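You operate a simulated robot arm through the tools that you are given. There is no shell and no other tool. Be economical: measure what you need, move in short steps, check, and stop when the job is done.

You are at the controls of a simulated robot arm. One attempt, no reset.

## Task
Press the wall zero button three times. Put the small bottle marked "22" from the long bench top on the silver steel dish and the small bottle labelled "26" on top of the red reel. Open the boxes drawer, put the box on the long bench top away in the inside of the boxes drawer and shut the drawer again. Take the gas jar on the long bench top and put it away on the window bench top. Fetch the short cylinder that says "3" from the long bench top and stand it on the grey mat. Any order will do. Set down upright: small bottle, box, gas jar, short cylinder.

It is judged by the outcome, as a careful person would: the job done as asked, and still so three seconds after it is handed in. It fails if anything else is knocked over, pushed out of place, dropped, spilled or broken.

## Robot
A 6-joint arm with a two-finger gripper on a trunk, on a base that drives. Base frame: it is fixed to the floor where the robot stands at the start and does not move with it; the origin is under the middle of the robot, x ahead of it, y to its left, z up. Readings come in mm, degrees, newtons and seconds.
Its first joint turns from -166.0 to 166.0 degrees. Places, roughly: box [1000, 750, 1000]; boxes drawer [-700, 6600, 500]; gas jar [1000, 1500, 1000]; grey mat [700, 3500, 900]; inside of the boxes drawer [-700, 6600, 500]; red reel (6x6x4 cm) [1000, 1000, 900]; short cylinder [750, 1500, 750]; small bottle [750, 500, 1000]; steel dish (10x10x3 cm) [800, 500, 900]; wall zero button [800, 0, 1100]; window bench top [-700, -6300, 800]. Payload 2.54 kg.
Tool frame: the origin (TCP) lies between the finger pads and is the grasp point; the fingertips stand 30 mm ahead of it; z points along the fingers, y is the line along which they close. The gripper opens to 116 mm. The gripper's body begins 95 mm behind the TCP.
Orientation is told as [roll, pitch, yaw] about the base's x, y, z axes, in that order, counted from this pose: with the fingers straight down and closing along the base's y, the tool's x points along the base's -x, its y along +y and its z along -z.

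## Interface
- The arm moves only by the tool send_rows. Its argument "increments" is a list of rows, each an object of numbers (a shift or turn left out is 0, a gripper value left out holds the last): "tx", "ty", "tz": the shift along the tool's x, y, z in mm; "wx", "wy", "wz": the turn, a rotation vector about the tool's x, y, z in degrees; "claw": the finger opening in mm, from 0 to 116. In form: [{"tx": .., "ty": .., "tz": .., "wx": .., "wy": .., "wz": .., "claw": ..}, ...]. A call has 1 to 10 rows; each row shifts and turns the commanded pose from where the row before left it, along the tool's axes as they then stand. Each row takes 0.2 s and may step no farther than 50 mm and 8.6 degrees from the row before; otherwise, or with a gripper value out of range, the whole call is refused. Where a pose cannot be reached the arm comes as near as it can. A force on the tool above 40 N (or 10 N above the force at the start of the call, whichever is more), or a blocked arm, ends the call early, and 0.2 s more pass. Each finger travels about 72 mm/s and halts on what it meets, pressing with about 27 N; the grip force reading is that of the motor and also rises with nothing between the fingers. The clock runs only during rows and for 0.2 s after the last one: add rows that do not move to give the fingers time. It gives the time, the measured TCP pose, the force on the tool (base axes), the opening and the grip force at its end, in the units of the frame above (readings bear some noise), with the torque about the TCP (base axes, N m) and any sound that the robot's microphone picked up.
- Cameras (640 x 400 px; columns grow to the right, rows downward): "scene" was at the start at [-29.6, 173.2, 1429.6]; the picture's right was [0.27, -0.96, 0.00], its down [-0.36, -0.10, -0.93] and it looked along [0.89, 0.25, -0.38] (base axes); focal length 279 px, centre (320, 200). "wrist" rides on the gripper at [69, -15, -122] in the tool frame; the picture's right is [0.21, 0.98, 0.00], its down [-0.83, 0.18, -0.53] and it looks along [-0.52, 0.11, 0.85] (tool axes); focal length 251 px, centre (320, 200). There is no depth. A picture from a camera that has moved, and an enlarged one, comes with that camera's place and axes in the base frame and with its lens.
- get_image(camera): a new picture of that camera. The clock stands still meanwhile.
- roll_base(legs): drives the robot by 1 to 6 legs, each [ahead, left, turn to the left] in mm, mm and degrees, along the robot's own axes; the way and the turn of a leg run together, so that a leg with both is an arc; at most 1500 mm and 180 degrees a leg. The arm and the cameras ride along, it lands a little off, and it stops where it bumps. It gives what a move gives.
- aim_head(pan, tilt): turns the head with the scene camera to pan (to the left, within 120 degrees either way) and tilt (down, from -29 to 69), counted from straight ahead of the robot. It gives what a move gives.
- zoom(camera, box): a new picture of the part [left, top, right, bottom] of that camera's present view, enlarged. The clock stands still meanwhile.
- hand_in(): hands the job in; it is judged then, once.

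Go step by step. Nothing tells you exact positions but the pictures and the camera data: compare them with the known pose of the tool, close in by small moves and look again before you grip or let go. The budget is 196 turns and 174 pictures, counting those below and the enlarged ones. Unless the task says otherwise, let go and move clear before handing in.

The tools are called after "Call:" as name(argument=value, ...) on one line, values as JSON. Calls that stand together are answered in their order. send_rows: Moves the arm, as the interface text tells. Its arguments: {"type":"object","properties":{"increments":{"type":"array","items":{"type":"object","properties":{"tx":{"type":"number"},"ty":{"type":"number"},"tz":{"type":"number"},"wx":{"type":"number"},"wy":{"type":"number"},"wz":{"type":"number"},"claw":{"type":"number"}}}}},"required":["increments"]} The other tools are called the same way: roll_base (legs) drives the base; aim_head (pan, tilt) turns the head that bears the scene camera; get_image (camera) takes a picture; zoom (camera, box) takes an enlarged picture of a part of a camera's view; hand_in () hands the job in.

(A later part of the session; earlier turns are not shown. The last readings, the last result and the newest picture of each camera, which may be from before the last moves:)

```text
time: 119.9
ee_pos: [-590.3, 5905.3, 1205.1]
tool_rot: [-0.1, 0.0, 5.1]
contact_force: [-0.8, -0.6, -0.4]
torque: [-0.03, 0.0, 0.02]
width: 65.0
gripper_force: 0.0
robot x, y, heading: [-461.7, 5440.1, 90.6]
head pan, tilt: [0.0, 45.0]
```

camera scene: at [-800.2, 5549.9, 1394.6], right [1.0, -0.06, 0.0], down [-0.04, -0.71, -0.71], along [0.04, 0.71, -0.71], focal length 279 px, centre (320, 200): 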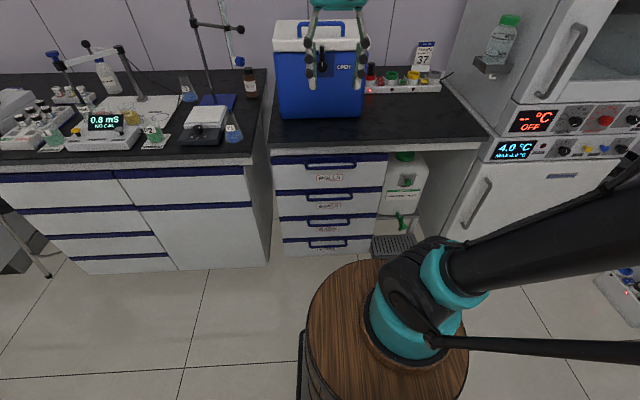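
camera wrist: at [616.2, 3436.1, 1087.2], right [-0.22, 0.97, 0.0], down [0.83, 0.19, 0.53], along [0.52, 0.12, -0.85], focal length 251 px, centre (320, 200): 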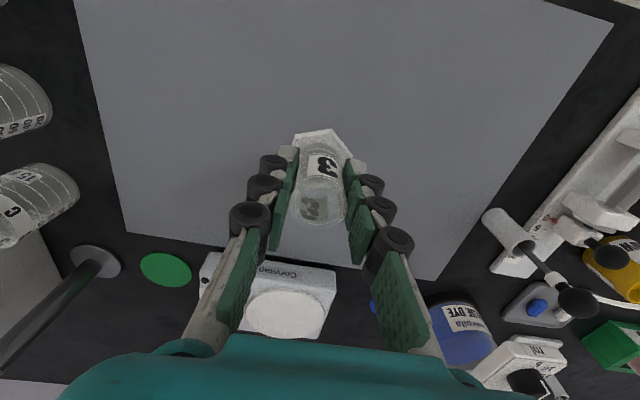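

Call:
send_rows(increments=[{"ty": 45, "wz": 5.1}, {"ty": 45}, {"ty": 45}, {"ty": 45}, {"ty": 45}, {"tx": 45}, {"tx": 45}])

Call:
send_rows(increments=[{"wx": -8.5}, {"wx": -8.5}, {"wx": -8.5}, {"wx": -8.5}, {"wx": -8.5}, {"wx": -8.5}, {"wx": -8.5}, {"wx": -8.5}, {"wx": -8.5}, {"wx": -8.5}])

Call:
get_image(camera="scene")

```text
time: 121.5
ee_pos: [-685.2, 6127.8, 1206.5]
tool_rot: [-0.1, 0.1, 0.2]
contact_force: [-0.1, 0.4, 0.4]
torque: [0.01, 0.05, 0.01]
width: 65.0
gripper_force: 0.0
robot x, y, heading: [-463.5, 5440.5, 90.4]
head pan, tilt: [0.0, 45.0]
```

```text
time: 123.7
ee_pos: [-681.6, 6133.9, 1204.4]
tool_rot: [83.7, -1.4, 0.7]
contact_force: [-0.1, 1.0, -0.3]
torque: [0.01, 0.02, -0.01]
width: 64.7
gripper_force: 0.0
out of reach, approached as far as the arm can: row 10
robot x, y, heading: [-462.2, 5441.2, 90.4]
head pan, tilt: [0.0, 45.0]
```

```text
94 pictures are left
camera scene: at [-610.5, 5396.9, 1394.5], right [1.0, 0.01, 0.0], down [0.01, -0.71, -0.71], along [-0.01, 0.71, -0.71], focal length 279 px, centre (320, 200)
```

scene: 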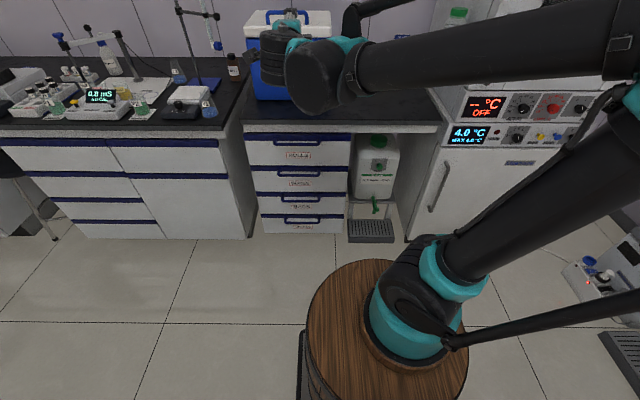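

The tool points ahead. I lower it in front of the drawers.

Call:
send_rows(increments=[{"ty": -45}, {"ty": -45}, {"ty": -45}, {"ty": -45}, {"ty": -45}, {"ty": -45}, {"ty": -45}, {"ty": -45}, {"ty": -45}, {"ty": -45}])

Call:
get_image(camera="wrist")

Call:
get_image(camera="scene")

```text
time: 125.9
ee_pos: [-701.7, 6184.9, 921.5]
tool_rot: [83.7, -0.8, 0.5]
contact_force: [-0.1, -0.4, 0.2]
torque: [-0.02, 0.03, 0.01]
width: 65.0
gripper_force: 0.1
out of reach, approached as far as the arm can: row 1, 2, 3, 4, 5, 6, 7, 8, 9, 10
robot x, y, heading: [-464.2, 5439.9, 90.6]
head pan, tilt: [0.0, 45.0]
```

```text
93 pictures are left
camera wrist: at [-768.5, 6061.4, 918.8], right [-0.23, 0.1, 0.97], down [0.83, -0.5, 0.25], along [0.51, 0.86, 0.03], focal length 251 px, centre (320, 200)
```

wrist: 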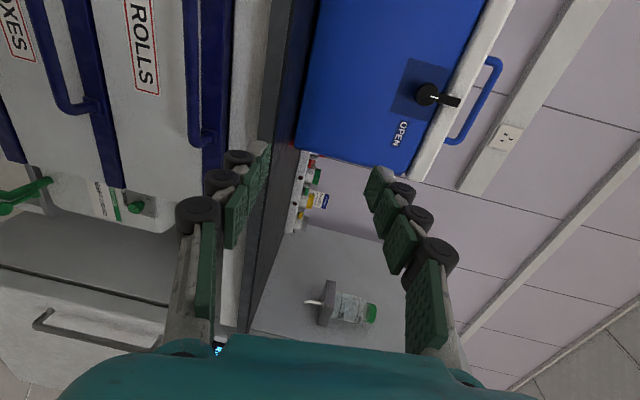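

```text
92 pictures are left
camera scene: at [-610.4, 5396.9, 1394.5], right [1.0, 0.01, 0.0], down [0.01, -0.71, -0.71], along [-0.01, 0.71, -0.71], focal length 279 px, centre (320, 200)
```

scene: 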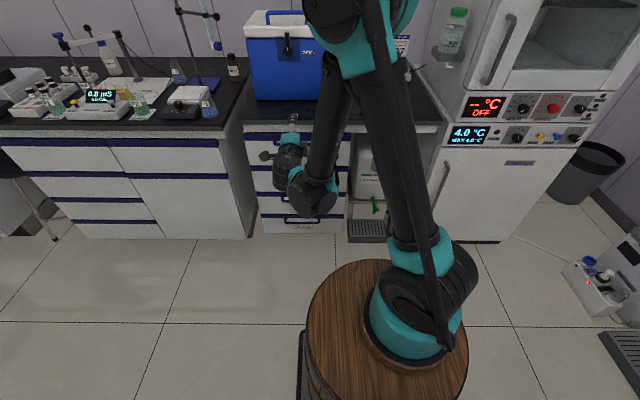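

A fully horizontal tool is beyond the wrist at this height, so I'll use a ~45° downward tilt, which also clears the upper handle. I rotate back to that.

Call:
send_rows(increments=[{"wx": 8}, {"wx": 8}, {"wx": 8}, {"wx": 8}, {"wx": 6.5}, {}])

Call:
get_image(camera="wrist")

Call:
get_image(camera="scene")

```text
time: 127.3
ee_pos: [-701.5, 6180.7, 924.8]
tool_rot: [46.3, 0.0, 0.2]
contact_force: [0.2, -0.1, -1.0]
torque: [0.02, 0.04, -0.01]
width: 65.0
gripper_force: 0.1
robot x, y, heading: [-465.7, 5438.9, 90.7]
head pan, tilt: [0.0, 45.0]
```

```text
91 pictures are left
camera wrist: at [-770.0, 6080.8, 997.9], right [-0.22, 0.67, 0.71], down [0.83, -0.26, 0.5], along [0.52, 0.69, -0.5], focal length 251 px, centre (320, 200)
```

wrist: 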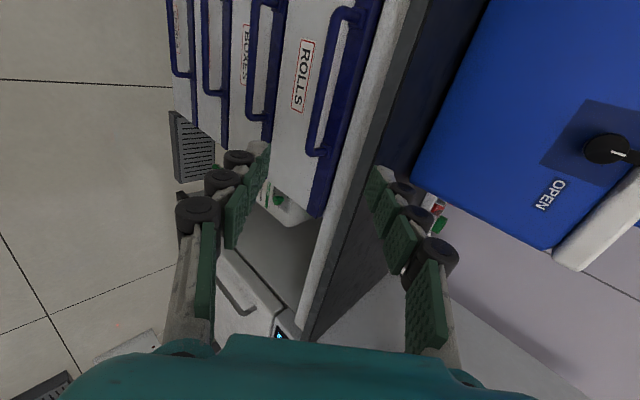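

```text
90 pictures are left
camera scene: at [-610.4, 5397.0, 1394.5], right [1.0, 0.01, 0.0], down [0.01, -0.71, -0.71], along [-0.01, 0.71, -0.71], focal length 279 px, centre (320, 200)
```

scene: 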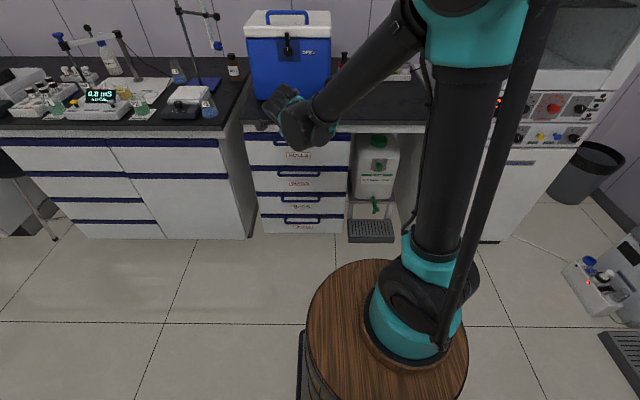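

Call:
send_rows(increments=[{"ty": -20.4, "tz": 35.4, "claw": 45}, {"ty": -20.4, "tz": 35.4}, {"ty": -20.4, "tz": 35.4}, {"ty": -20.4, "tz": 35.4}, {"ty": -20.4, "tz": 35.4}, {"ty": -20, "tz": 35}, {}])

Call:
get_image(camera="wrist")

Call:
zoom(camera="scene", box=[220, 100, 380, 240])

```text
time: 128.9
ee_pos: [-704.9, 6251.3, 696.4]
tool_rot: [46.3, 0.0, 0.2]
contact_force: [0.5, 0.2, -0.9]
torque: [0.02, 0.0, -0.03]
width: 44.9
gripper_force: 0.1
out of reach, approached as far as the arm can: row 6
robot x, y, heading: [-458.7, 5439.9, 90.6]
head pan, tilt: [0.0, 45.0]
```

```text
89 pictures are left
camera wrist: at [-773.1, 6152.8, 770.7], right [-0.22, 0.67, 0.71], down [0.83, -0.26, 0.5], along [0.52, 0.69, -0.5], focal length 251 px, centre (320, 200)
```

wrist: 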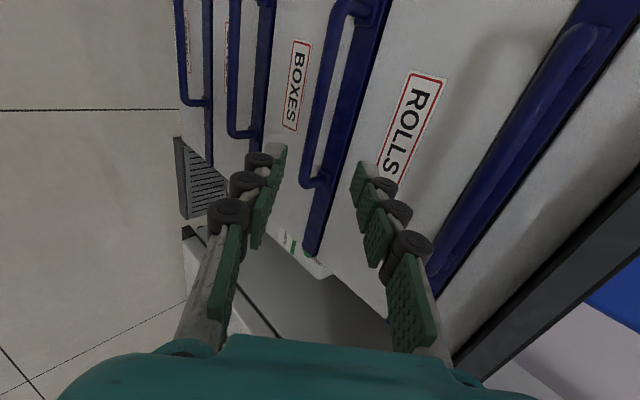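

```text
2.86 times, centred on (300, 170) of scene
camera zoom: at [-610.4, 5397.0, 1394.5], right [1.0, 0.01, 0.0], down [0.01, -0.71, -0.71], along [-0.01, 0.71, -0.71], focal length 797 px, centre (377, 286)
```

zoom: 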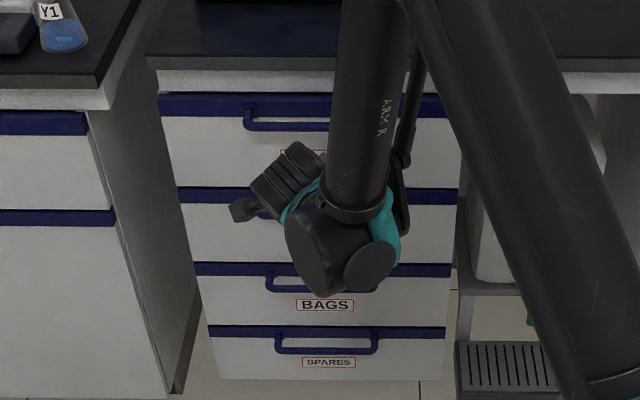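

The BOXES bar spans x -802..-624 at y≈6366, z≈590, right along my tool axis. I advance 90 mm and look.

Call:
send_rows(increments=[{"tz": 30, "ty": 1}, {"tz": 30, "ty": 1}, {"tz": 30, "ty": 1}, {}])

Call:
get_image(camera="wrist")

```text
time: 129.9
ee_pos: [-707.5, 6323.4, 634.1]
tool_rot: [46.3, 0.0, 0.2]
contact_force: [0.6, 0.0, -0.4]
torque: [0.02, 0.0, 0.0]
width: 44.9
gripper_force: 0.1
robot x, y, heading: [-466.9, 5443.3, 90.6]
head pan, tilt: [0.0, 45.0]
```

```text
87 pictures are left
camera wrist: at [-774.3, 6223.6, 708.5], right [-0.22, 0.67, 0.71], down [0.83, -0.26, 0.5], along [0.52, 0.69, -0.5], focal length 251 px, centre (320, 200)
```

wrist: 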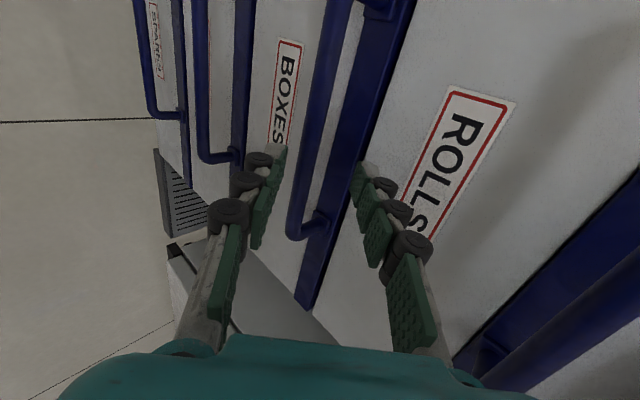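

The bar lies slightly toward the lower finger. I shift 6 mm, narrow the opening to 34, and advance 30.

Call:
send_rows(increments=[{"ty": -6, "claw": 34}, {"tz": 20}, {"tz": 12}, {}])

Call:
get_image(camera="wrist")

```text
time: 130.9
ee_pos: [-704.8, 6339.2, 609.2]
tool_rot: [46.5, 0.0, 0.1]
contact_force: [-0.7, -0.1, 0.3]
torque: [0.0, -0.02, 0.03]
width: 33.9
gripper_force: 0.1
robot x, y, heading: [-461.1, 5438.4, 90.7]
head pan, tilt: [0.0, 45.0]
```

```text
86 pictures are left
camera wrist: at [-773.7, 6239.5, 682.4], right [-0.22, 0.67, 0.71], down [0.83, -0.26, 0.5], along [0.52, 0.69, -0.5], focal length 251 px, centre (320, 200)
```

wrist: 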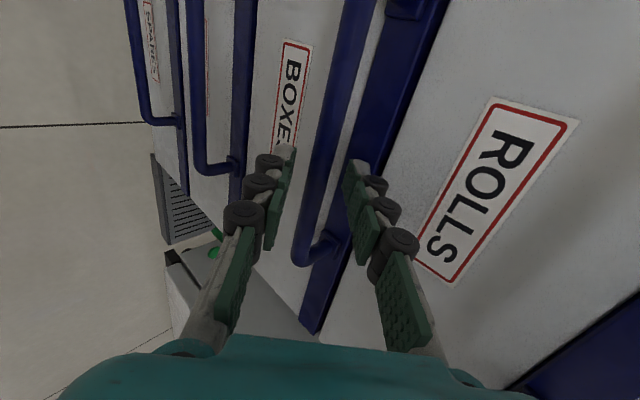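

Well centred on the bar. Advance a bit further and close.

Call:
send_rows(increments=[{"tz": 8}, {"tz": 6}, {"claw": 0}, {}, {}])

Call:
get_image(camera="wrist")

```text
time: 132.1
ee_pos: [-704.8, 6347.0, 598.1]
tool_rot: [46.5, 0.0, 0.3]
contact_force: [-1.4, 0.6, 11.0]
torque: [0.08, 0.05, 0.22]
width: 12.3
gripper_force: 39.1
robot x, y, heading: [-461.5, 5441.0, 90.6]
head pan, tilt: [0.0, 45.0]
```

```text
85 pictures are left
camera wrist: at [-773.2, 6248.7, 671.8], right [-0.22, 0.67, 0.71], down [0.83, -0.26, 0.5], along [0.52, 0.69, -0.5], focal length 251 px, centre (320, 200)
```

wrist: 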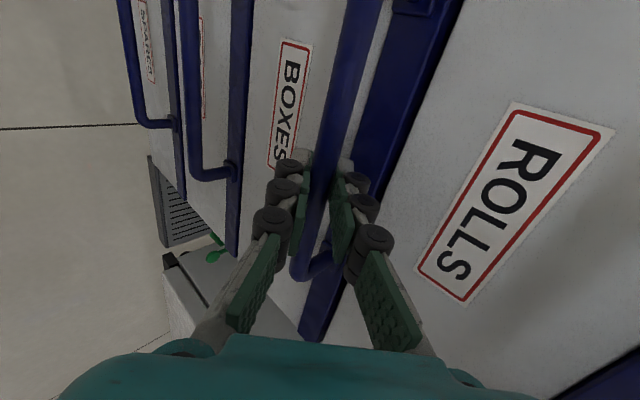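

Bar gripped. I pull by backing the base straight, first a short test.

Call:
roll_base(legs=[[-60, 0, 0]])

Call:
get_image(camera="wrist")

```text
time: 133.1
ee_pos: [-704.4, 6287.6, 598.6]
tool_rot: [46.4, -0.1, 0.1]
contact_force: [-29.5, 1.5, 14.6]
torque: [0.04, 0.02, 0.32]
width: 12.6
gripper_force: 39.1
robot x, y, heading: [-459.6, 5379.1, 90.5]
head pan, tilt: [0.0, 45.0]
```

```text
84 pictures are left
camera wrist: at [-773.0, 6189.2, 671.8], right [-0.22, 0.67, 0.71], down [0.83, -0.26, 0.5], along [0.52, 0.69, -0.5], focal length 251 px, centre (320, 200)
```

wrist: 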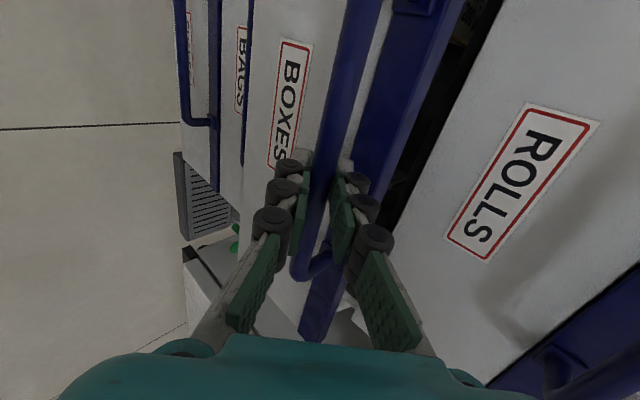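

The drawer is sliding out (60 mm). I relieve the side force and continue.

Call:
send_rows(increments=[{"tx": 2}, {"ty": -1}])

Call:
roll_base(legs=[[-120, 0, 0]])

```text
time: 133.7
ee_pos: [-704.9, 6288.2, 597.2]
tool_rot: [46.5, 0.2, 0.2]
contact_force: [12.7, 0.1, 10.9]
torque: [0.03, -0.55, -0.35]
width: 12.4
gripper_force: 39.0
robot x, y, heading: [-465.2, 5380.0, 90.4]
head pan, tilt: [0.0, 45.0]
```

```text
time: 134.9
ee_pos: [-704.8, 6167.4, 598.8]
tool_rot: [46.5, 0.1, 0.2]
contact_force: [16.4, 1.5, 17.8]
torque: [0.05, -0.14, 0.09]
width: 12.4
gripper_force: 39.3
robot x, y, heading: [-461.9, 5260.6, 90.4]
head pan, tilt: [0.0, 45.0]
```

180 mm open. I pull another 130 mm.

Call:
roll_base(legs=[[-130, 0, 0]])

Call:
get_image(camera="wrist")

Call:
get_image(camera="scene")

```text
time: 136.2
ee_pos: [-705.9, 6035.0, 599.0]
tool_rot: [46.4, 0.1, 0.3]
contact_force: [-3.8, 1.0, 14.7]
torque: [0.09, -0.01, 0.2]
width: 12.3
gripper_force: 39.0
robot x, y, heading: [-460.7, 5123.1, 90.5]
head pan, tilt: [0.0, 45.0]
```

```text
83 pictures are left
camera wrist: at [-772.9, 5936.5, 671.7], right [-0.22, 0.67, 0.71], down [0.83, -0.26, 0.5], along [0.52, 0.69, -0.5], focal length 251 px, centre (320, 200)
```

wrist: 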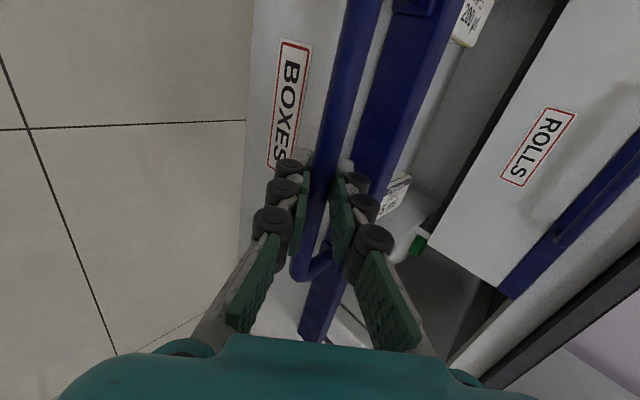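

```text
82 pictures are left
camera scene: at [-607.9, 5085.2, 1394.5], right [1.0, 0.01, 0.0], down [0.01, -0.71, -0.71], along [-0.01, 0.71, -0.71], focal length 279 px, centre (320, 200)
```

scene: 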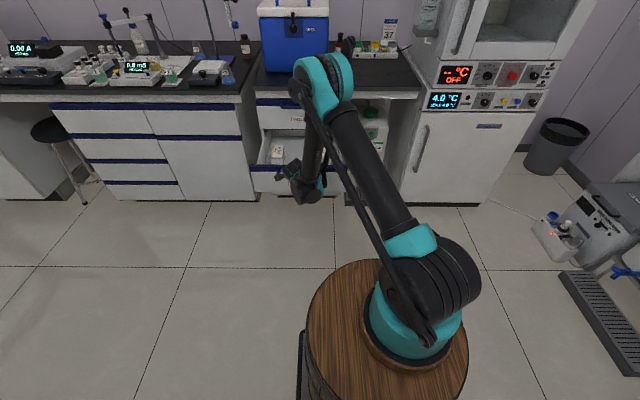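

The drawer is open ~310 mm and holds some small boxes already. I release and back the gripper out.

Call:
send_rows(increments=[{"claw": 40}, {}, {"tz": -25}, {"tz": -40}, {"tz": -45}, {"tz": -45}, {"tz": -45}, {"tz": -45}, {"tz": -45}])

Call:
zoom(camera="scene", box=[240, 80, 360, 210])

Call:
get_image(camera="wrist")

```text
time: 138.2
ee_pos: [-705.5, 5831.7, 802.9]
tool_rot: [46.5, 0.2, 0.3]
contact_force: [-0.5, 0.4, -0.2]
torque: [-0.03, -0.01, -0.02]
width: 40.1
gripper_force: 0.1
out of reach, approached as far as the arm can: row 4
robot x, y, heading: [-457.5, 5123.1, 90.6]
head pan, tilt: [0.0, 45.0]
```

```text
3.08 times, centred on (300, 145) of scene
camera zoom: at [-608.1, 5086.1, 1394.5], right [1.0, 0.01, 0.0], down [0.01, -0.71, -0.71], along [-0.01, 0.71, -0.71], focal length 858 px, centre (382, 369)
```

zoom: 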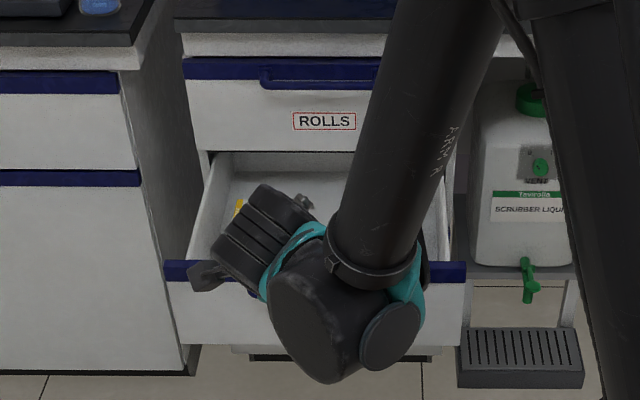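

```text
80 pictures are left
camera wrist: at [-773.6, 5732.3, 875.7], right [-0.22, 0.67, 0.71], down [0.83, -0.26, 0.5], along [0.52, 0.69, -0.5], focal length 251 px, centre (320, 200)
```

wrist: 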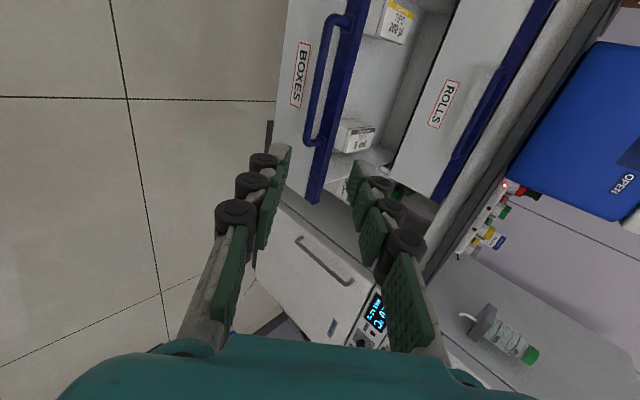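

I raise and point the tool down again, then drive back clear of the table.

Call:
send_rows(increments=[{"ty": 35, "tz": -33}, {"ty": 35, "tz": -33}, {"ty": 35, "tz": -33}, {"ty": 35, "tz": -33, "wx": 8}, {"ty": 30, "tz": -33, "wx": 8}, {"wx": 8}, {"wx": 8}, {"wx": 8}, {"wx": 6.5}])

Call:
roll_base(legs=[[0, -250, 0], [0, 0, -90.6], [0, -1200, 0]])

```text
time: 140.2
ee_pos: [-705.0, 5833.4, 1037.3]
tool_rot: [-0.1, 0.3, 0.2]
contact_force: [-0.2, -0.5, 0.3]
torque: [0.03, 0.05, -0.01]
width: 40.0
gripper_force: 0.0
robot x, y, heading: [-459.4, 5130.9, 90.5]
head pan, tilt: [0.0, 45.0]
```

```text
time: 151.5
ee_pos: [480.9, 4168.5, 1036.0]
tool_rot: [0.0, 0.0, -92.3]
contact_force: [0.0, 0.4, 0.3]
torque: [0.01, -0.03, -0.01]
width: 40.1
gripper_force: 0.1
robot x, y, heading: [-235.3, 3952.7, -2.2]
head pan, tilt: [0.0, 45.0]
```

I retract the arm fully before passing the bench, then continue.

Call:
send_rows(increments=[{"ty": -45, "tz": -30}, {"ty": -45, "tz": -30}, {"ty": -45, "tz": -30}, {"ty": -45, "tz": -30}, {"ty": -45, "tz": -30}, {"ty": -35, "tz": -30}])

Call:
roll_base(legs=[[0, 0, 2.2], [0, -1500, 0]])

```text
refused: row 1 steps farther than a row can; nothing moved
```

```text
time: 159.2
ee_pos: [474.0, 2722.4, 1037.1]
tool_rot: [0.0, 0.0, -90.4]
contact_force: [-0.3, 0.1, 0.1]
torque: [0.01, -0.01, 0.03]
width: 40.1
gripper_force: 0.1
robot x, y, heading: [-232.9, 2485.6, -0.1]
head pan, tilt: [0.0, 45.0]
```

The retract was refused yet the drive ran; no contact was reported. I look before going on.

Call:
get_image(camera="scene")

Call:
get_image(camera="wrist")

```text
79 pictures are left
camera scene: at [-270.8, 2633.7, 1394.5], right [0.0, -1.0, 0.0], down [-0.71, 0.0, -0.71], along [0.71, 0.0, -0.71], focal length 279 px, centre (320, 200)
```

scene: 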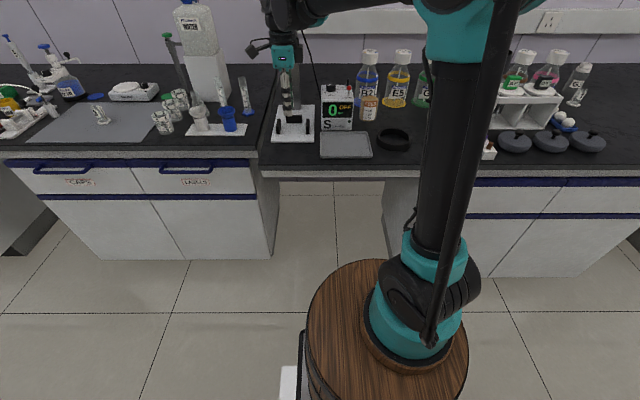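

```text
78 pictures are left
camera wrist: at [460.0, 2791.5, 1159.8], right [0.98, 0.21, 0.0], down [0.18, -0.83, 0.53], along [0.11, -0.52, -0.85], focal length 251 px, centre (320, 200)
```

wrist: 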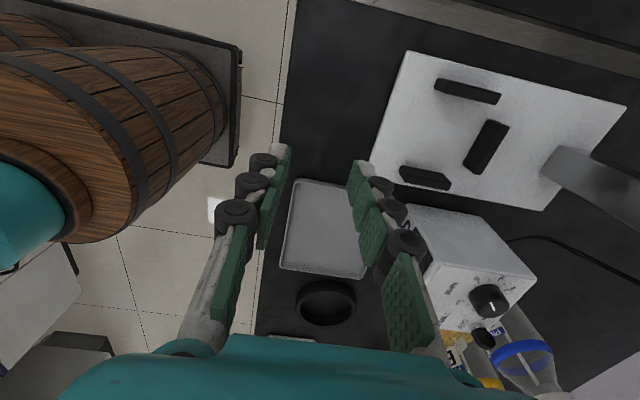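

Nothing was touched. Now I retract properly (smaller steps) and drive on.

Call:
send_rows(increments=[{"ty": -45}, {"ty": -45}, {"ty": -45}, {"ty": -45}, {"ty": -45}, {"tz": -45}, {"tz": -45}, {"tz": -45}, {"tz": -45}])

```text
time: 161.2
ee_pos: [250.4, 2725.7, 1217.9]
tool_rot: [-0.1, 0.0, -90.4]
contact_force: [0.6, -0.6, 0.3]
torque: [0.0, -0.02, 0.02]
width: 39.8
gripper_force: 0.0
robot x, y, heading: [-235.3, 2485.8, -0.1]
head pan, tilt: [0.0, 45.0]
```

Call:
roll_base(legs=[[0, -1500, 0], [0, -120, 0], [230, 0, 0]])

Call:
aim_head(pan=0, tilt=32)

Call:
get_image(camera="scene")

Call:
get_image(camera="wrist")

```text
time: 170.7
ee_pos: [485.0, 1146.2, 1218.0]
tool_rot: [0.0, 0.1, -88.0]
contact_force: [0.7, -0.3, 1.1]
torque: [-0.02, 0.0, 0.02]
width: 40.0
gripper_force: 0.1
robot x, y, heading: [10.1, 886.5, 2.2]
head pan, tilt: [0.0, 45.0]
stopped in leg 3: the robot was blocked; the commanded pose is now the measured one
```

```text
time: 171.5
ee_pos: [483.6, 1148.9, 1217.4]
tool_rot: [0.0, 0.1, -88.1]
contact_force: [-0.8, -0.6, 0.5]
torque: [-0.02, 0.01, 0.05]
width: 40.0
gripper_force: 0.0
robot x, y, heading: [11.4, 891.7, 2.1]
head pan, tilt: [0.0, 32.0]
```

```text
77 pictures are left
camera scene: at [-24.1, 1033.6, 1414.0], right [0.04, -1.0, 0.0], down [-0.53, -0.02, -0.85], along [0.85, 0.03, -0.53], focal length 279 px, centre (320, 200)
```

scene: 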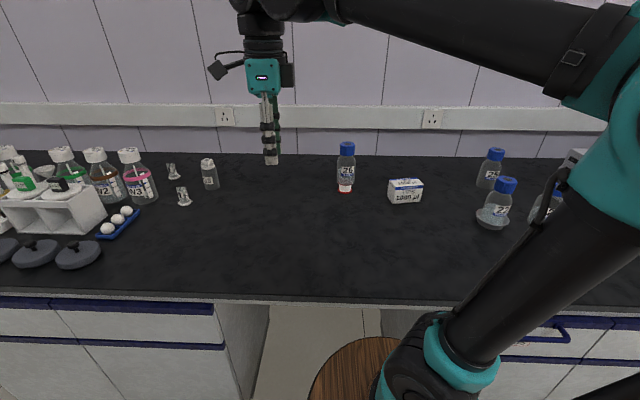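

```text
76 pictures are left
camera wrist: at [467.9, 1215.9, 1340.5], right [0.97, 0.25, 0.0], down [0.21, -0.82, 0.53], along [0.13, -0.51, -0.85], focal length 251 px, centre (320, 200)
```

wrist: 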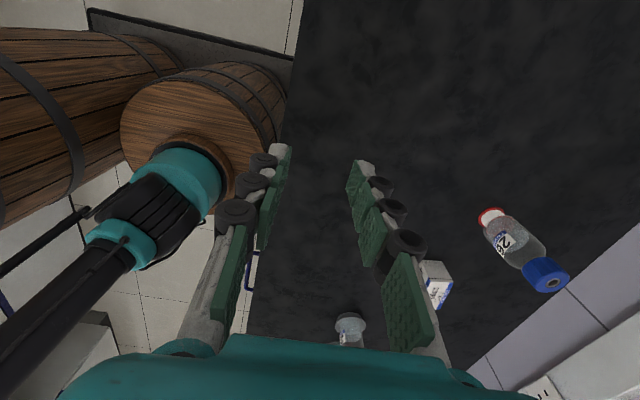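

I'm against the bench edge; everything still stands. I back off slightly, straighten, and zoom on the box.

Call:
roll_base(legs=[[-20, 0, -2.1]])

Call:
zoom(camera="scene", box=[320, 130, 440, 220])

```text
time: 172.2
ee_pos: [474.3, 1129.4, 1218.0]
tool_rot: [0.0, 0.1, -90.1]
contact_force: [-0.3, 0.2, -0.5]
torque: [-0.03, 0.02, 0.0]
width: 39.8
gripper_force: 0.0
robot x, y, heading: [-8.4, 888.7, 0.3]
head pan, tilt: [0.0, 32.0]
```

```text
4.44 times, centred on (380, 175) of scene
camera zoom: at [-38.6, 1034.5, 1414.0], right [0.0, -1.0, 0.0], down [-0.53, 0.0, -0.85], along [0.85, 0.0, -0.53], focal length 1240 px, centre (53, 311)
```

zoom: 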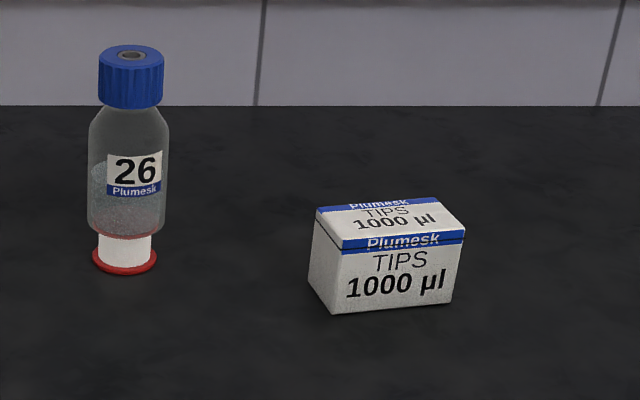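

The box centre is ≈[901, 746], top z 919, rotated ~+7°. I move over it with the gripper closing across its short side.

Call:
send_rows(increments=[{"ty": 36, "tx": -32, "claw": 105}, {"ty": 36, "tx": -32}, {"ty": 36, "tx": -32}, {"ty": 36, "tx": -32}, {"ty": 36, "tx": -32}, {"ty": 36, "tx": -32}, {"ty": 36, "tx": -32}, {"ty": 36, "tx": -32}, {"ty": 36, "tx": -32}, {"ty": 36, "tx": -32}])

Call:
send_rows(increments=[{"ty": 34, "tx": -31}, {"ty": 33, "tx": -32, "wz": -7}, {"tz": 45}, {"tz": 45}, {}])

Call:
get_image(camera="wrist")

Call:
zoom(camera="scene", box=[320, 100, 460, 220])

```text
time: 174.4
ee_pos: [832.7, 808.0, 1218.5]
tool_rot: [0.0, 0.1, -90.1]
contact_force: [-1.1, -0.2, 1.1]
torque: [-0.05, -0.09, -0.03]
width: 105.3
gripper_force: 0.1
robot x, y, heading: [-9.1, 885.5, 0.2]
head pan, tilt: [0.0, 32.0]
```

```text
time: 175.7
ee_pos: [900.1, 745.2, 1123.3]
tool_rot: [0.0, 0.0, -83.1]
contact_force: [0.4, -0.2, -1.0]
torque: [0.01, -0.01, 0.03]
width: 105.0
gripper_force: 0.1
robot x, y, heading: [-11.7, 892.3, 0.1]
head pan, tilt: [0.0, 32.0]
```

```text
74 pictures are left
camera wrist: at [877.4, 812.5, 1246.5], right [0.94, 0.33, 0.0], down [0.28, -0.8, 0.53], along [0.18, -0.5, -0.85], focal length 251 px, centre (320, 200)
```

wrist: 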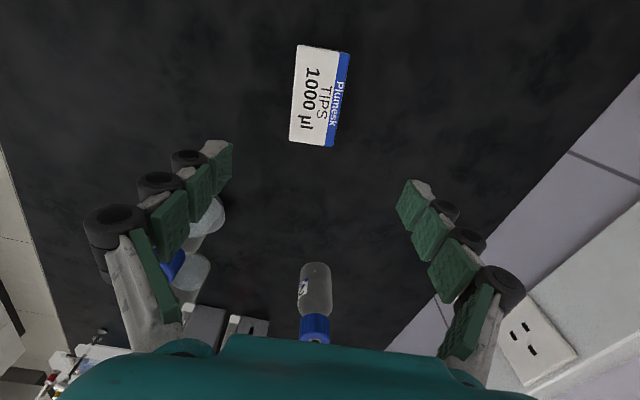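

```text
3.33 times, centred on (390, 160) of scene
camera zoom: at [-38.5, 1034.4, 1414.0], right [0.0, -1.0, 0.0], down [-0.53, 0.0, -0.85], along [0.85, 0.0, -0.53], focal length 930 px, centre (87, 333)
```

zoom: 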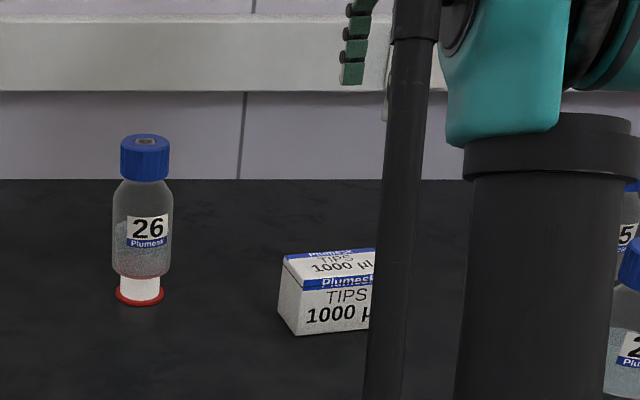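

From the wrist view the box is centred at [895, 755], rotated ~10.8°. I correct and descend partway.

Call:
send_rows(increments=[{"ty": -3.7, "tx": 10.5, "wz": -3.7, "claw": 90}, {"tz": 45}, {"tz": 45}, {"tz": 45}, {}])

Call:
get_image(camera="wrist")

```text
time: 176.8
ee_pos: [895.5, 759.0, 990.6]
tool_rot: [0.0, 0.2, -79.5]
contact_force: [0.2, 0.0, -0.2]
torque: [0.04, 0.03, 0.02]
width: 90.0
gripper_force: 0.0
robot x, y, heading: [-10.4, 886.0, 0.2]
head pan, tilt: [0.0, 32.0]
```

```text
72 pictures are left
camera wrist: at [868.0, 823.5, 1114.1], right [0.92, 0.39, 0.0], down [0.33, -0.78, 0.53], along [0.21, -0.49, -0.85], focal length 251 px, centre (320, 200)
```

wrist: 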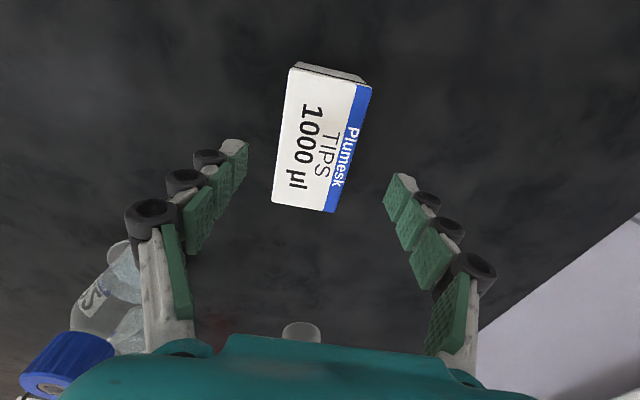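

Call:
send_rows(increments=[{"ty": -3, "tx": -6, "wz": -1}, {"tz": 35}, {"tz": 35}, {"tz": 28}, {"claw": 40}, {}, {}, {}])

Call:
get_image(camera="wrist")

```text
time: 178.7
ee_pos: [897.2, 750.8, 895.1]
tool_rot: [0.1, 0.0, -78.4]
contact_force: [-1.6, 0.2, -0.1]
torque: [-0.02, 0.02, -0.02]
width: 59.3
gripper_force: 27.2
robot x, y, heading: [-9.6, 884.9, 0.2]
head pan, tilt: [0.0, 32.0]
```

```text
71 pictures are left
camera wrist: at [869.1, 815.1, 1018.3], right [0.91, 0.41, 0.0], down [0.34, -0.77, 0.53], along [0.22, -0.49, -0.85], focal length 251 px, centre (320, 200)
```

wrist: 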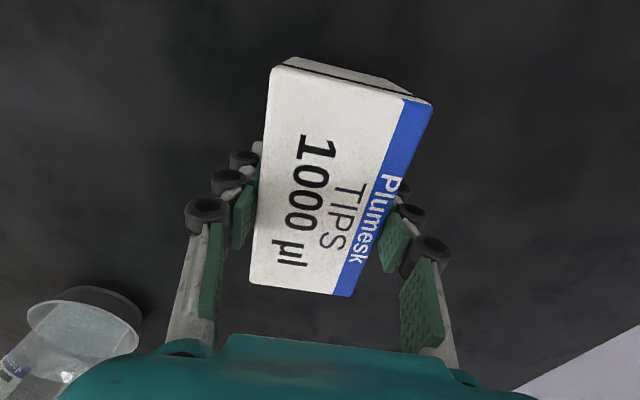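

Box gripped. Lift and retract along the earlier path.

Call:
send_rows(increments=[{"tz": -20}, {"tz": -45}, {"tz": -45}, {"tz": -45}, {"tz": -45}, {"tz": -45}, {"tz": -45}, {"tz": -30}, {}])

Call:
send_rows(increments=[{"ty": -28, "tx": 39}, {"ty": -28, "tx": 39}, {"ty": -28, "tx": 39}, {"ty": -28, "tx": 39}, {"ty": -28, "tx": 39}, {"ty": -28, "tx": 39}, {"ty": -28, "tx": 39}, {"ty": -28, "tx": 39}, {"ty": -28, "tx": 39}, {"ty": -28, "tx": 39}])

Call:
get_image(camera="scene")

```text
time: 180.7
ee_pos: [896.8, 752.0, 1209.8]
tool_rot: [0.0, 0.2, -78.4]
contact_force: [0.0, -0.5, -2.1]
torque: [-0.01, 0.02, 0.02]
width: 59.2
gripper_force: 27.1
robot x, y, heading: [-7.0, 887.6, 0.1]
head pan, tilt: [0.0, 32.0]
```

```text
time: 182.8
ee_pos: [542.2, 1071.9, 1212.9]
tool_rot: [0.0, 0.1, -78.4]
contact_force: [0.4, 0.5, -1.8]
torque: [-0.06, 0.02, 0.02]
width: 59.4
gripper_force: 26.5
robot x, y, heading: [-8.7, 885.2, 0.3]
head pan, tilt: [0.0, 32.0]
```

```text
70 pictures are left
camera scene: at [-38.2, 1034.4, 1414.0], right [0.0, -1.0, 0.0], down [-0.53, 0.0, -0.85], along [0.85, 0.0, -0.53], focal length 279 px, centre (320, 200)
```

scene: 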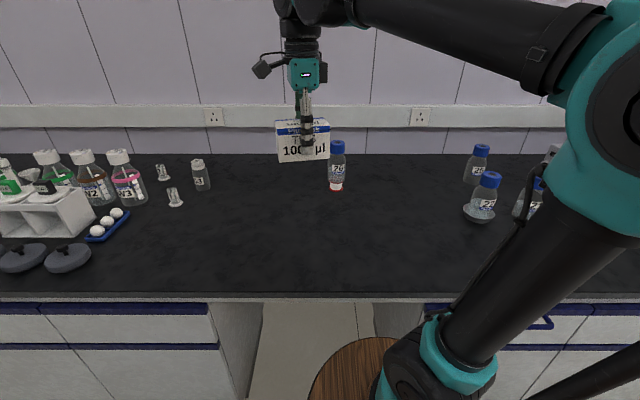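

The box is held level. I back away from the bench and drive along the aisle.

Call:
roll_base(legs=[[-215, 0, 0], [0, 1500, 0], [0, 500, 0]])

```text
time: 194.1
ee_pos: [311.1, 3073.2, 1212.7]
tool_rot: [-0.1, 0.1, -78.1]
contact_force: [0.7, 0.0, -1.6]
torque: [0.01, -0.01, 0.03]
width: 59.4
gripper_force: 26.8
robot x, y, heading: [-238.9, 2882.4, 0.6]
head pan, tilt: [0.0, 32.0]
```

Call:
roll_base(legs=[[20, 1200, -0.6], [0, 1100, 0], [0, 0, 90]])

```text
time: 209.1
ee_pos: [-336.5, 5711.1, 1213.2]
tool_rot: [0.0, 0.1, 10.4]
contact_force: [-0.1, 0.4, -1.5]
torque: [-0.01, 0.01, 0.04]
width: 59.0
gripper_force: 27.1
robot x, y, heading: [-163.3, 5160.5, 88.9]
head pan, tilt: [0.0, 32.0]
```

Call:
roll_base(legs=[[275, 0, 1.1], [0, 290, 0]])

Call:
aim_head(pan=0, tilt=45)

Call:
get_image(camera="scene")

Call:
zoom(camera="scene", box=[220, 90, 380, 250])

```text
time: 212.7
ee_pos: [-623.7, 5989.9, 1212.1]
tool_rot: [0.0, 0.1, 10.7]
contact_force: [0.2, 0.4, -1.6]
torque: [-0.01, -0.01, 0.01]
width: 59.4
gripper_force: 27.3
robot x, y, heading: [-450.0, 5432.4, 89.2]
head pan, tilt: [0.0, 32.0]
```

```text
time: 213.4
ee_pos: [-624.0, 5988.0, 1213.3]
tool_rot: [0.1, 0.1, 10.7]
contact_force: [0.4, -1.0, -1.2]
torque: [0.04, -0.02, 0.05]
width: 59.2
gripper_force: 27.2
robot x, y, heading: [-444.3, 5435.4, 89.2]
head pan, tilt: [0.0, 45.0]
```

```text
69 pictures are left
camera scene: at [-597.1, 5396.9, 1394.6], right [1.0, -0.01, 0.0], down [-0.01, -0.71, -0.71], along [0.01, 0.71, -0.71], focal length 279 px, centre (320, 200)
```

scene: 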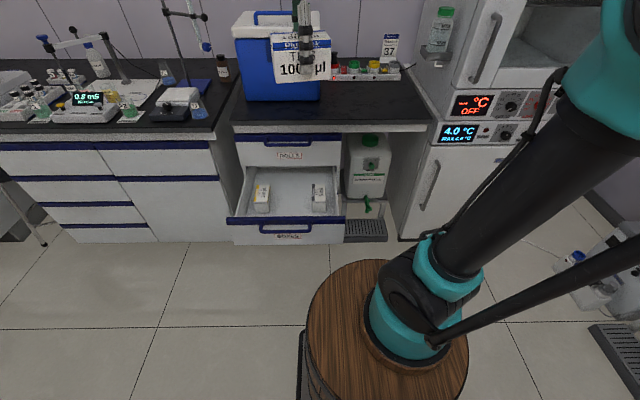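

```text
2.50 times, centred on (300, 170) of scene
camera zoom: at [-597.1, 5396.9, 1394.6], right [1.0, -0.01, 0.0], down [-0.01, -0.71, -0.71], along [0.01, 0.71, -0.71], focal length 698 px, centre (370, 275)
```

zoom: 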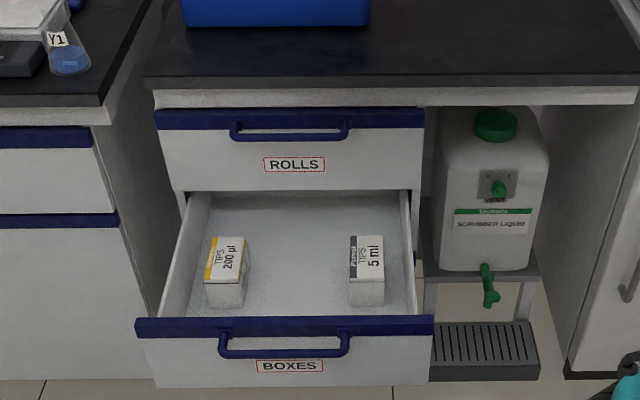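

The drawer has free space in the middle between two small boxes. I square the tool and move over [-713, 6188], then start down.

Call:
send_rows(increments=[{"wz": 5.3}, {"wz": 5.4}, {"tx": 18, "ty": 40}, {"tx": 18, "ty": 40}, {"tx": 18, "ty": 40}, {"tx": 18, "ty": 40}, {"tx": 17, "ty": 40}, {"tz": 45}, {"tz": 45}, {"tz": 45}])

Call:
send_rows(increments=[{"tz": 45}, {"tz": 45}, {"tz": 45}, {"tz": 45}, {"tz": 45}, {}])

Call:
get_image(camera="wrist")

Call:
get_image(camera="scene")

```text
time: 215.6
ee_pos: [-717.4, 6189.5, 1079.0]
tool_rot: [0.0, 0.1, 0.0]
contact_force: [0.8, -0.6, -0.9]
torque: [0.01, -0.02, 0.0]
width: 59.0
gripper_force: 27.2
robot x, y, heading: [-447.4, 5435.8, 89.2]
head pan, tilt: [0.0, 45.0]
```

```text
time: 217.0
ee_pos: [-715.0, 6187.7, 855.0]
tool_rot: [-0.1, 0.1, 0.0]
contact_force: [0.4, -0.2, -2.0]
torque: [0.01, 0.02, -0.01]
width: 59.2
gripper_force: 27.2
robot x, y, heading: [-448.2, 5437.7, 89.0]
head pan, tilt: [0.0, 45.0]
```

```text
67 pictures are left
camera wrist: at [-782.8, 6172.3, 977.6], right [-0.21, 0.98, 0.0], down [0.83, 0.18, 0.53], along [0.52, 0.11, -0.85], focal length 251 px, centre (320, 200)
```

wrist: 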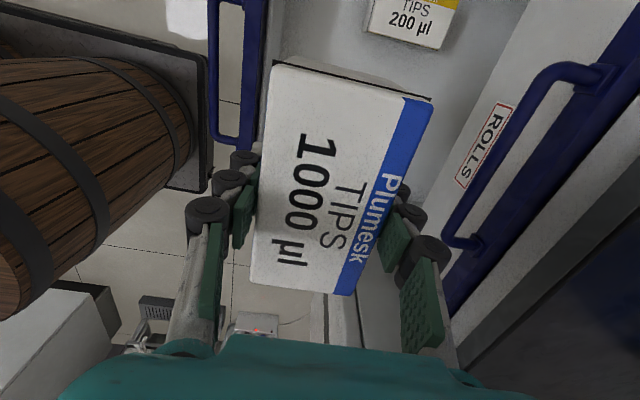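

```text
66 pictures are left
camera scene: at [-597.2, 5396.9, 1394.5], right [1.0, -0.01, 0.0], down [-0.01, -0.71, -0.71], along [0.01, 0.71, -0.71], focal length 279 px, centre (320, 200)
```

scene: 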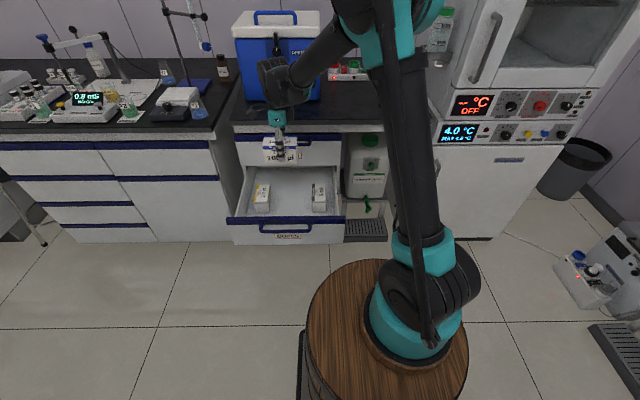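

Clearances look fine. Continue down to about z 660 and check.

Call:
send_rows(increments=[{"tz": 45}, {"tz": 45}, {"tz": 45}, {"tz": 45}, {"tz": 15}, {}])

Call:
get_image(camera="wrist")

Call:
zoom(camera="scene", box=[220, 90, 380, 250])

```text
time: 218.4
ee_pos: [-716.2, 6189.4, 657.5]
tool_rot: [0.0, 0.0, 0.1]
contact_force: [0.4, -0.2, -1.4]
torque: [-0.04, -0.01, -0.02]
width: 59.1
gripper_force: 27.2
robot x, y, heading: [-445.1, 5432.3, 89.4]
head pan, tilt: [0.0, 45.0]
```

```text
65 pictures are left
camera wrist: at [-784.5, 6173.9, 780.7], right [-0.21, 0.98, 0.0], down [0.83, 0.18, 0.53], along [0.52, 0.11, -0.85], focal length 251 px, centre (320, 200)
```

wrist: 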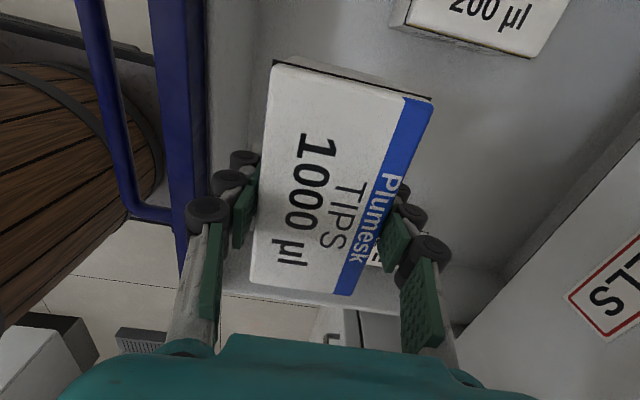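

```text
2.50 times, centred on (300, 170) of scene
camera zoom: at [-597.2, 5396.9, 1394.5], right [1.0, -0.01, 0.0], down [-0.01, -0.71, -0.71], along [0.01, 0.71, -0.71], focal length 698 px, centre (370, 275)
```

zoom: 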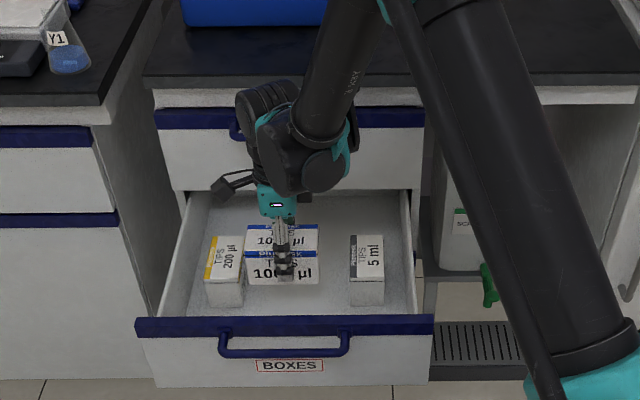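

The box will drop into the free gap. Descend further, slowly near the floor.

Call:
send_rows(increments=[{"tx": -3, "tz": 40}, {"tz": 40}, {"tz": 25}, {"tz": 10}, {"tz": 5}, {"tz": 4}])

Call:
get_image(camera="wrist")

Call:
zoom(camera="scene", box=[220, 110, 360, 240])

```text
time: 219.8
ee_pos: [-711.6, 6188.6, 534.9]
tool_rot: [-0.1, 0.2, 0.0]
contact_force: [-0.2, 1.5, -1.6]
torque: [-0.03, -0.02, -0.01]
width: 59.1
gripper_force: 26.8
robot x, y, heading: [-447.6, 5434.3, 89.2]
head pan, tilt: [0.0, 45.0]
```

```text
63 pictures are left
camera wrist: at [-780.1, 6173.7, 657.4], right [-0.21, 0.98, 0.0], down [0.83, 0.18, 0.53], along [0.52, 0.11, -0.85], focal length 251 px, centre (320, 200)
```

wrist: 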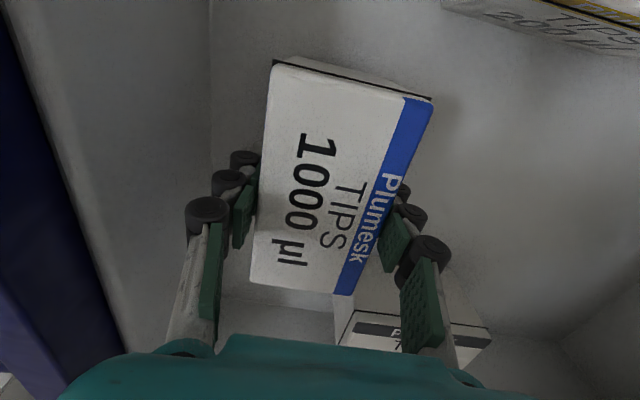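

```text
3.08 times, centred on (290, 175) of scene
camera zoom: at [-597.2, 5396.9, 1394.5], right [1.0, -0.01, 0.0], down [-0.01, -0.71, -0.71], along [0.01, 0.71, -0.71], focal length 858 px, centre (412, 277)
```

zoom: 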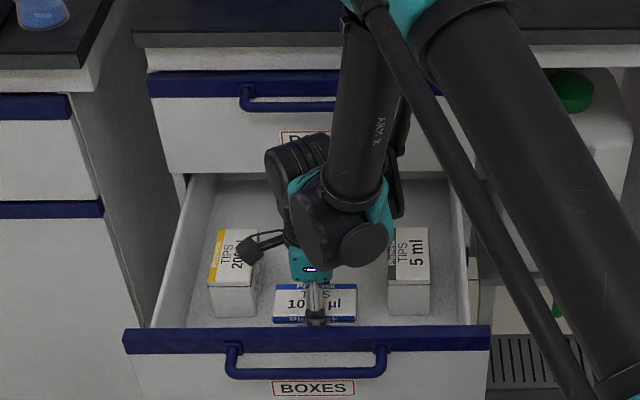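

Call:
send_rows(increments=[{"tz": 4}, {"tz": 4}, {"tz": 4}, {"tz": 4}])

```text
time: 220.8
ee_pos: [-710.4, 6190.5, 519.2]
tool_rot: [0.0, 0.3, 0.0]
contact_force: [-1.0, 0.8, 19.3]
torque: [0.01, 0.02, -0.02]
width: 59.5
gripper_force: 26.4
robot x, y, heading: [-445.8, 5436.3, 89.1]
head pan, tilt: [0.0, 45.0]
```

Floor contact. Ease up 1 mm, open, and rise.

Call:
send_rows(increments=[{"tz": -1.5}, {"claw": 66}, {"claw": 80}, {}, {"tz": -20}, {"tz": -40}, {"tz": -40}, {"tz": -45}, {"tz": -45}])

Call:
get_image(camera="wrist")

Call:
zoom(camera="scene", box=[220, 110, 360, 240])

```text
time: 222.8
ee_pos: [-707.7, 6186.8, 707.0]
tool_rot: [-0.1, 0.1, 0.0]
contact_force: [-0.6, 0.9, 0.5]
torque: [-0.01, -0.02, 0.01]
width: 79.9
gripper_force: 0.0
robot x, y, heading: [-449.5, 5434.7, 89.2]
head pan, tilt: [0.0, 45.0]
```

```text
61 pictures are left
camera wrist: at [-775.2, 6171.3, 829.0], right [-0.21, 0.98, 0.0], down [0.83, 0.18, 0.53], along [0.52, 0.11, -0.85], focal length 251 px, centre (320, 200)
```

wrist: 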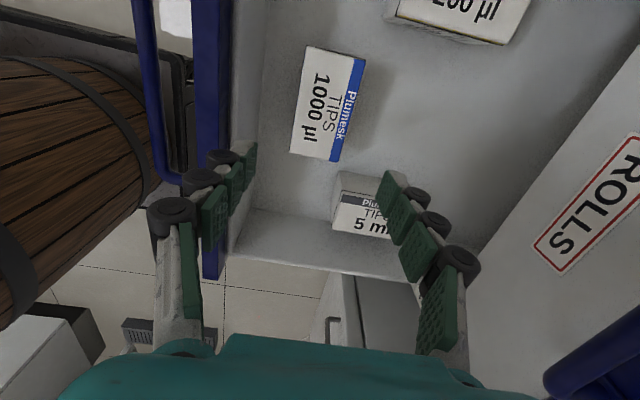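

```text
3.08 times, centred on (290, 175) of scene
camera zoom: at [-597.2, 5397.0, 1394.5], right [1.0, -0.01, 0.0], down [-0.01, -0.71, -0.71], along [0.01, 0.71, -0.71], focal length 858 px, centre (412, 277)
```

zoom: 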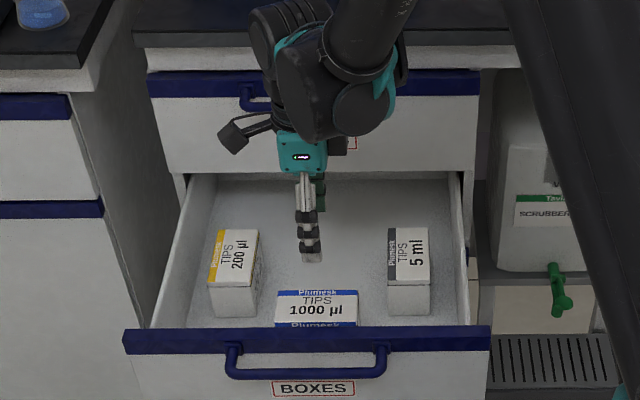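

The box is in the drawer, upright. To shut it I'll re-grip the handle as before: rise, back the base 312 mm, and tilt the tool.

Call:
send_rows(increments=[{"tz": -45, "claw": 45}, {"tz": -45}, {"tz": -45}, {"tz": -45}, {"tz": -45}, {"tz": -45}, {"tz": -45}, {"tz": -20}])

Call:
roll_base(legs=[[-312, 0, 0.8]])

Call:
send_rows(increments=[{"wx": -8}, {"wx": -8}, {"wx": -8}, {"wx": -8}, {"wx": -8}, {"wx": -6.5}, {}])

```text
time: 224.6
ee_pos: [-708.1, 6189.2, 1044.7]
tool_rot: [0.0, 0.1, 0.0]
contact_force: [-0.1, -0.7, 0.9]
torque: [-0.03, -0.01, 0.0]
width: 44.9
gripper_force: 0.0
robot x, y, heading: [-445.2, 5433.9, 89.3]
head pan, tilt: [0.0, 45.0]
```

```text
time: 226.7
ee_pos: [-716.3, 5870.8, 1045.6]
tool_rot: [0.1, 0.1, 0.4]
contact_force: [-0.1, -0.1, -0.2]
torque: [0.0, 0.02, -0.03]
width: 44.9
gripper_force: 0.1
robot x, y, heading: [-454.4, 5116.2, 89.4]
head pan, tilt: [0.0, 45.0]
```

```text
time: 228.3
ee_pos: [-718.6, 5871.7, 1046.5]
tool_rot: [46.6, 0.1, 0.3]
contact_force: [-0.6, -0.1, -0.4]
torque: [-0.03, -0.01, -0.02]
width: 44.8
gripper_force: 0.0
robot x, y, heading: [-450.2, 5119.7, 89.5]
head pan, tilt: [0.0, 45.0]
```

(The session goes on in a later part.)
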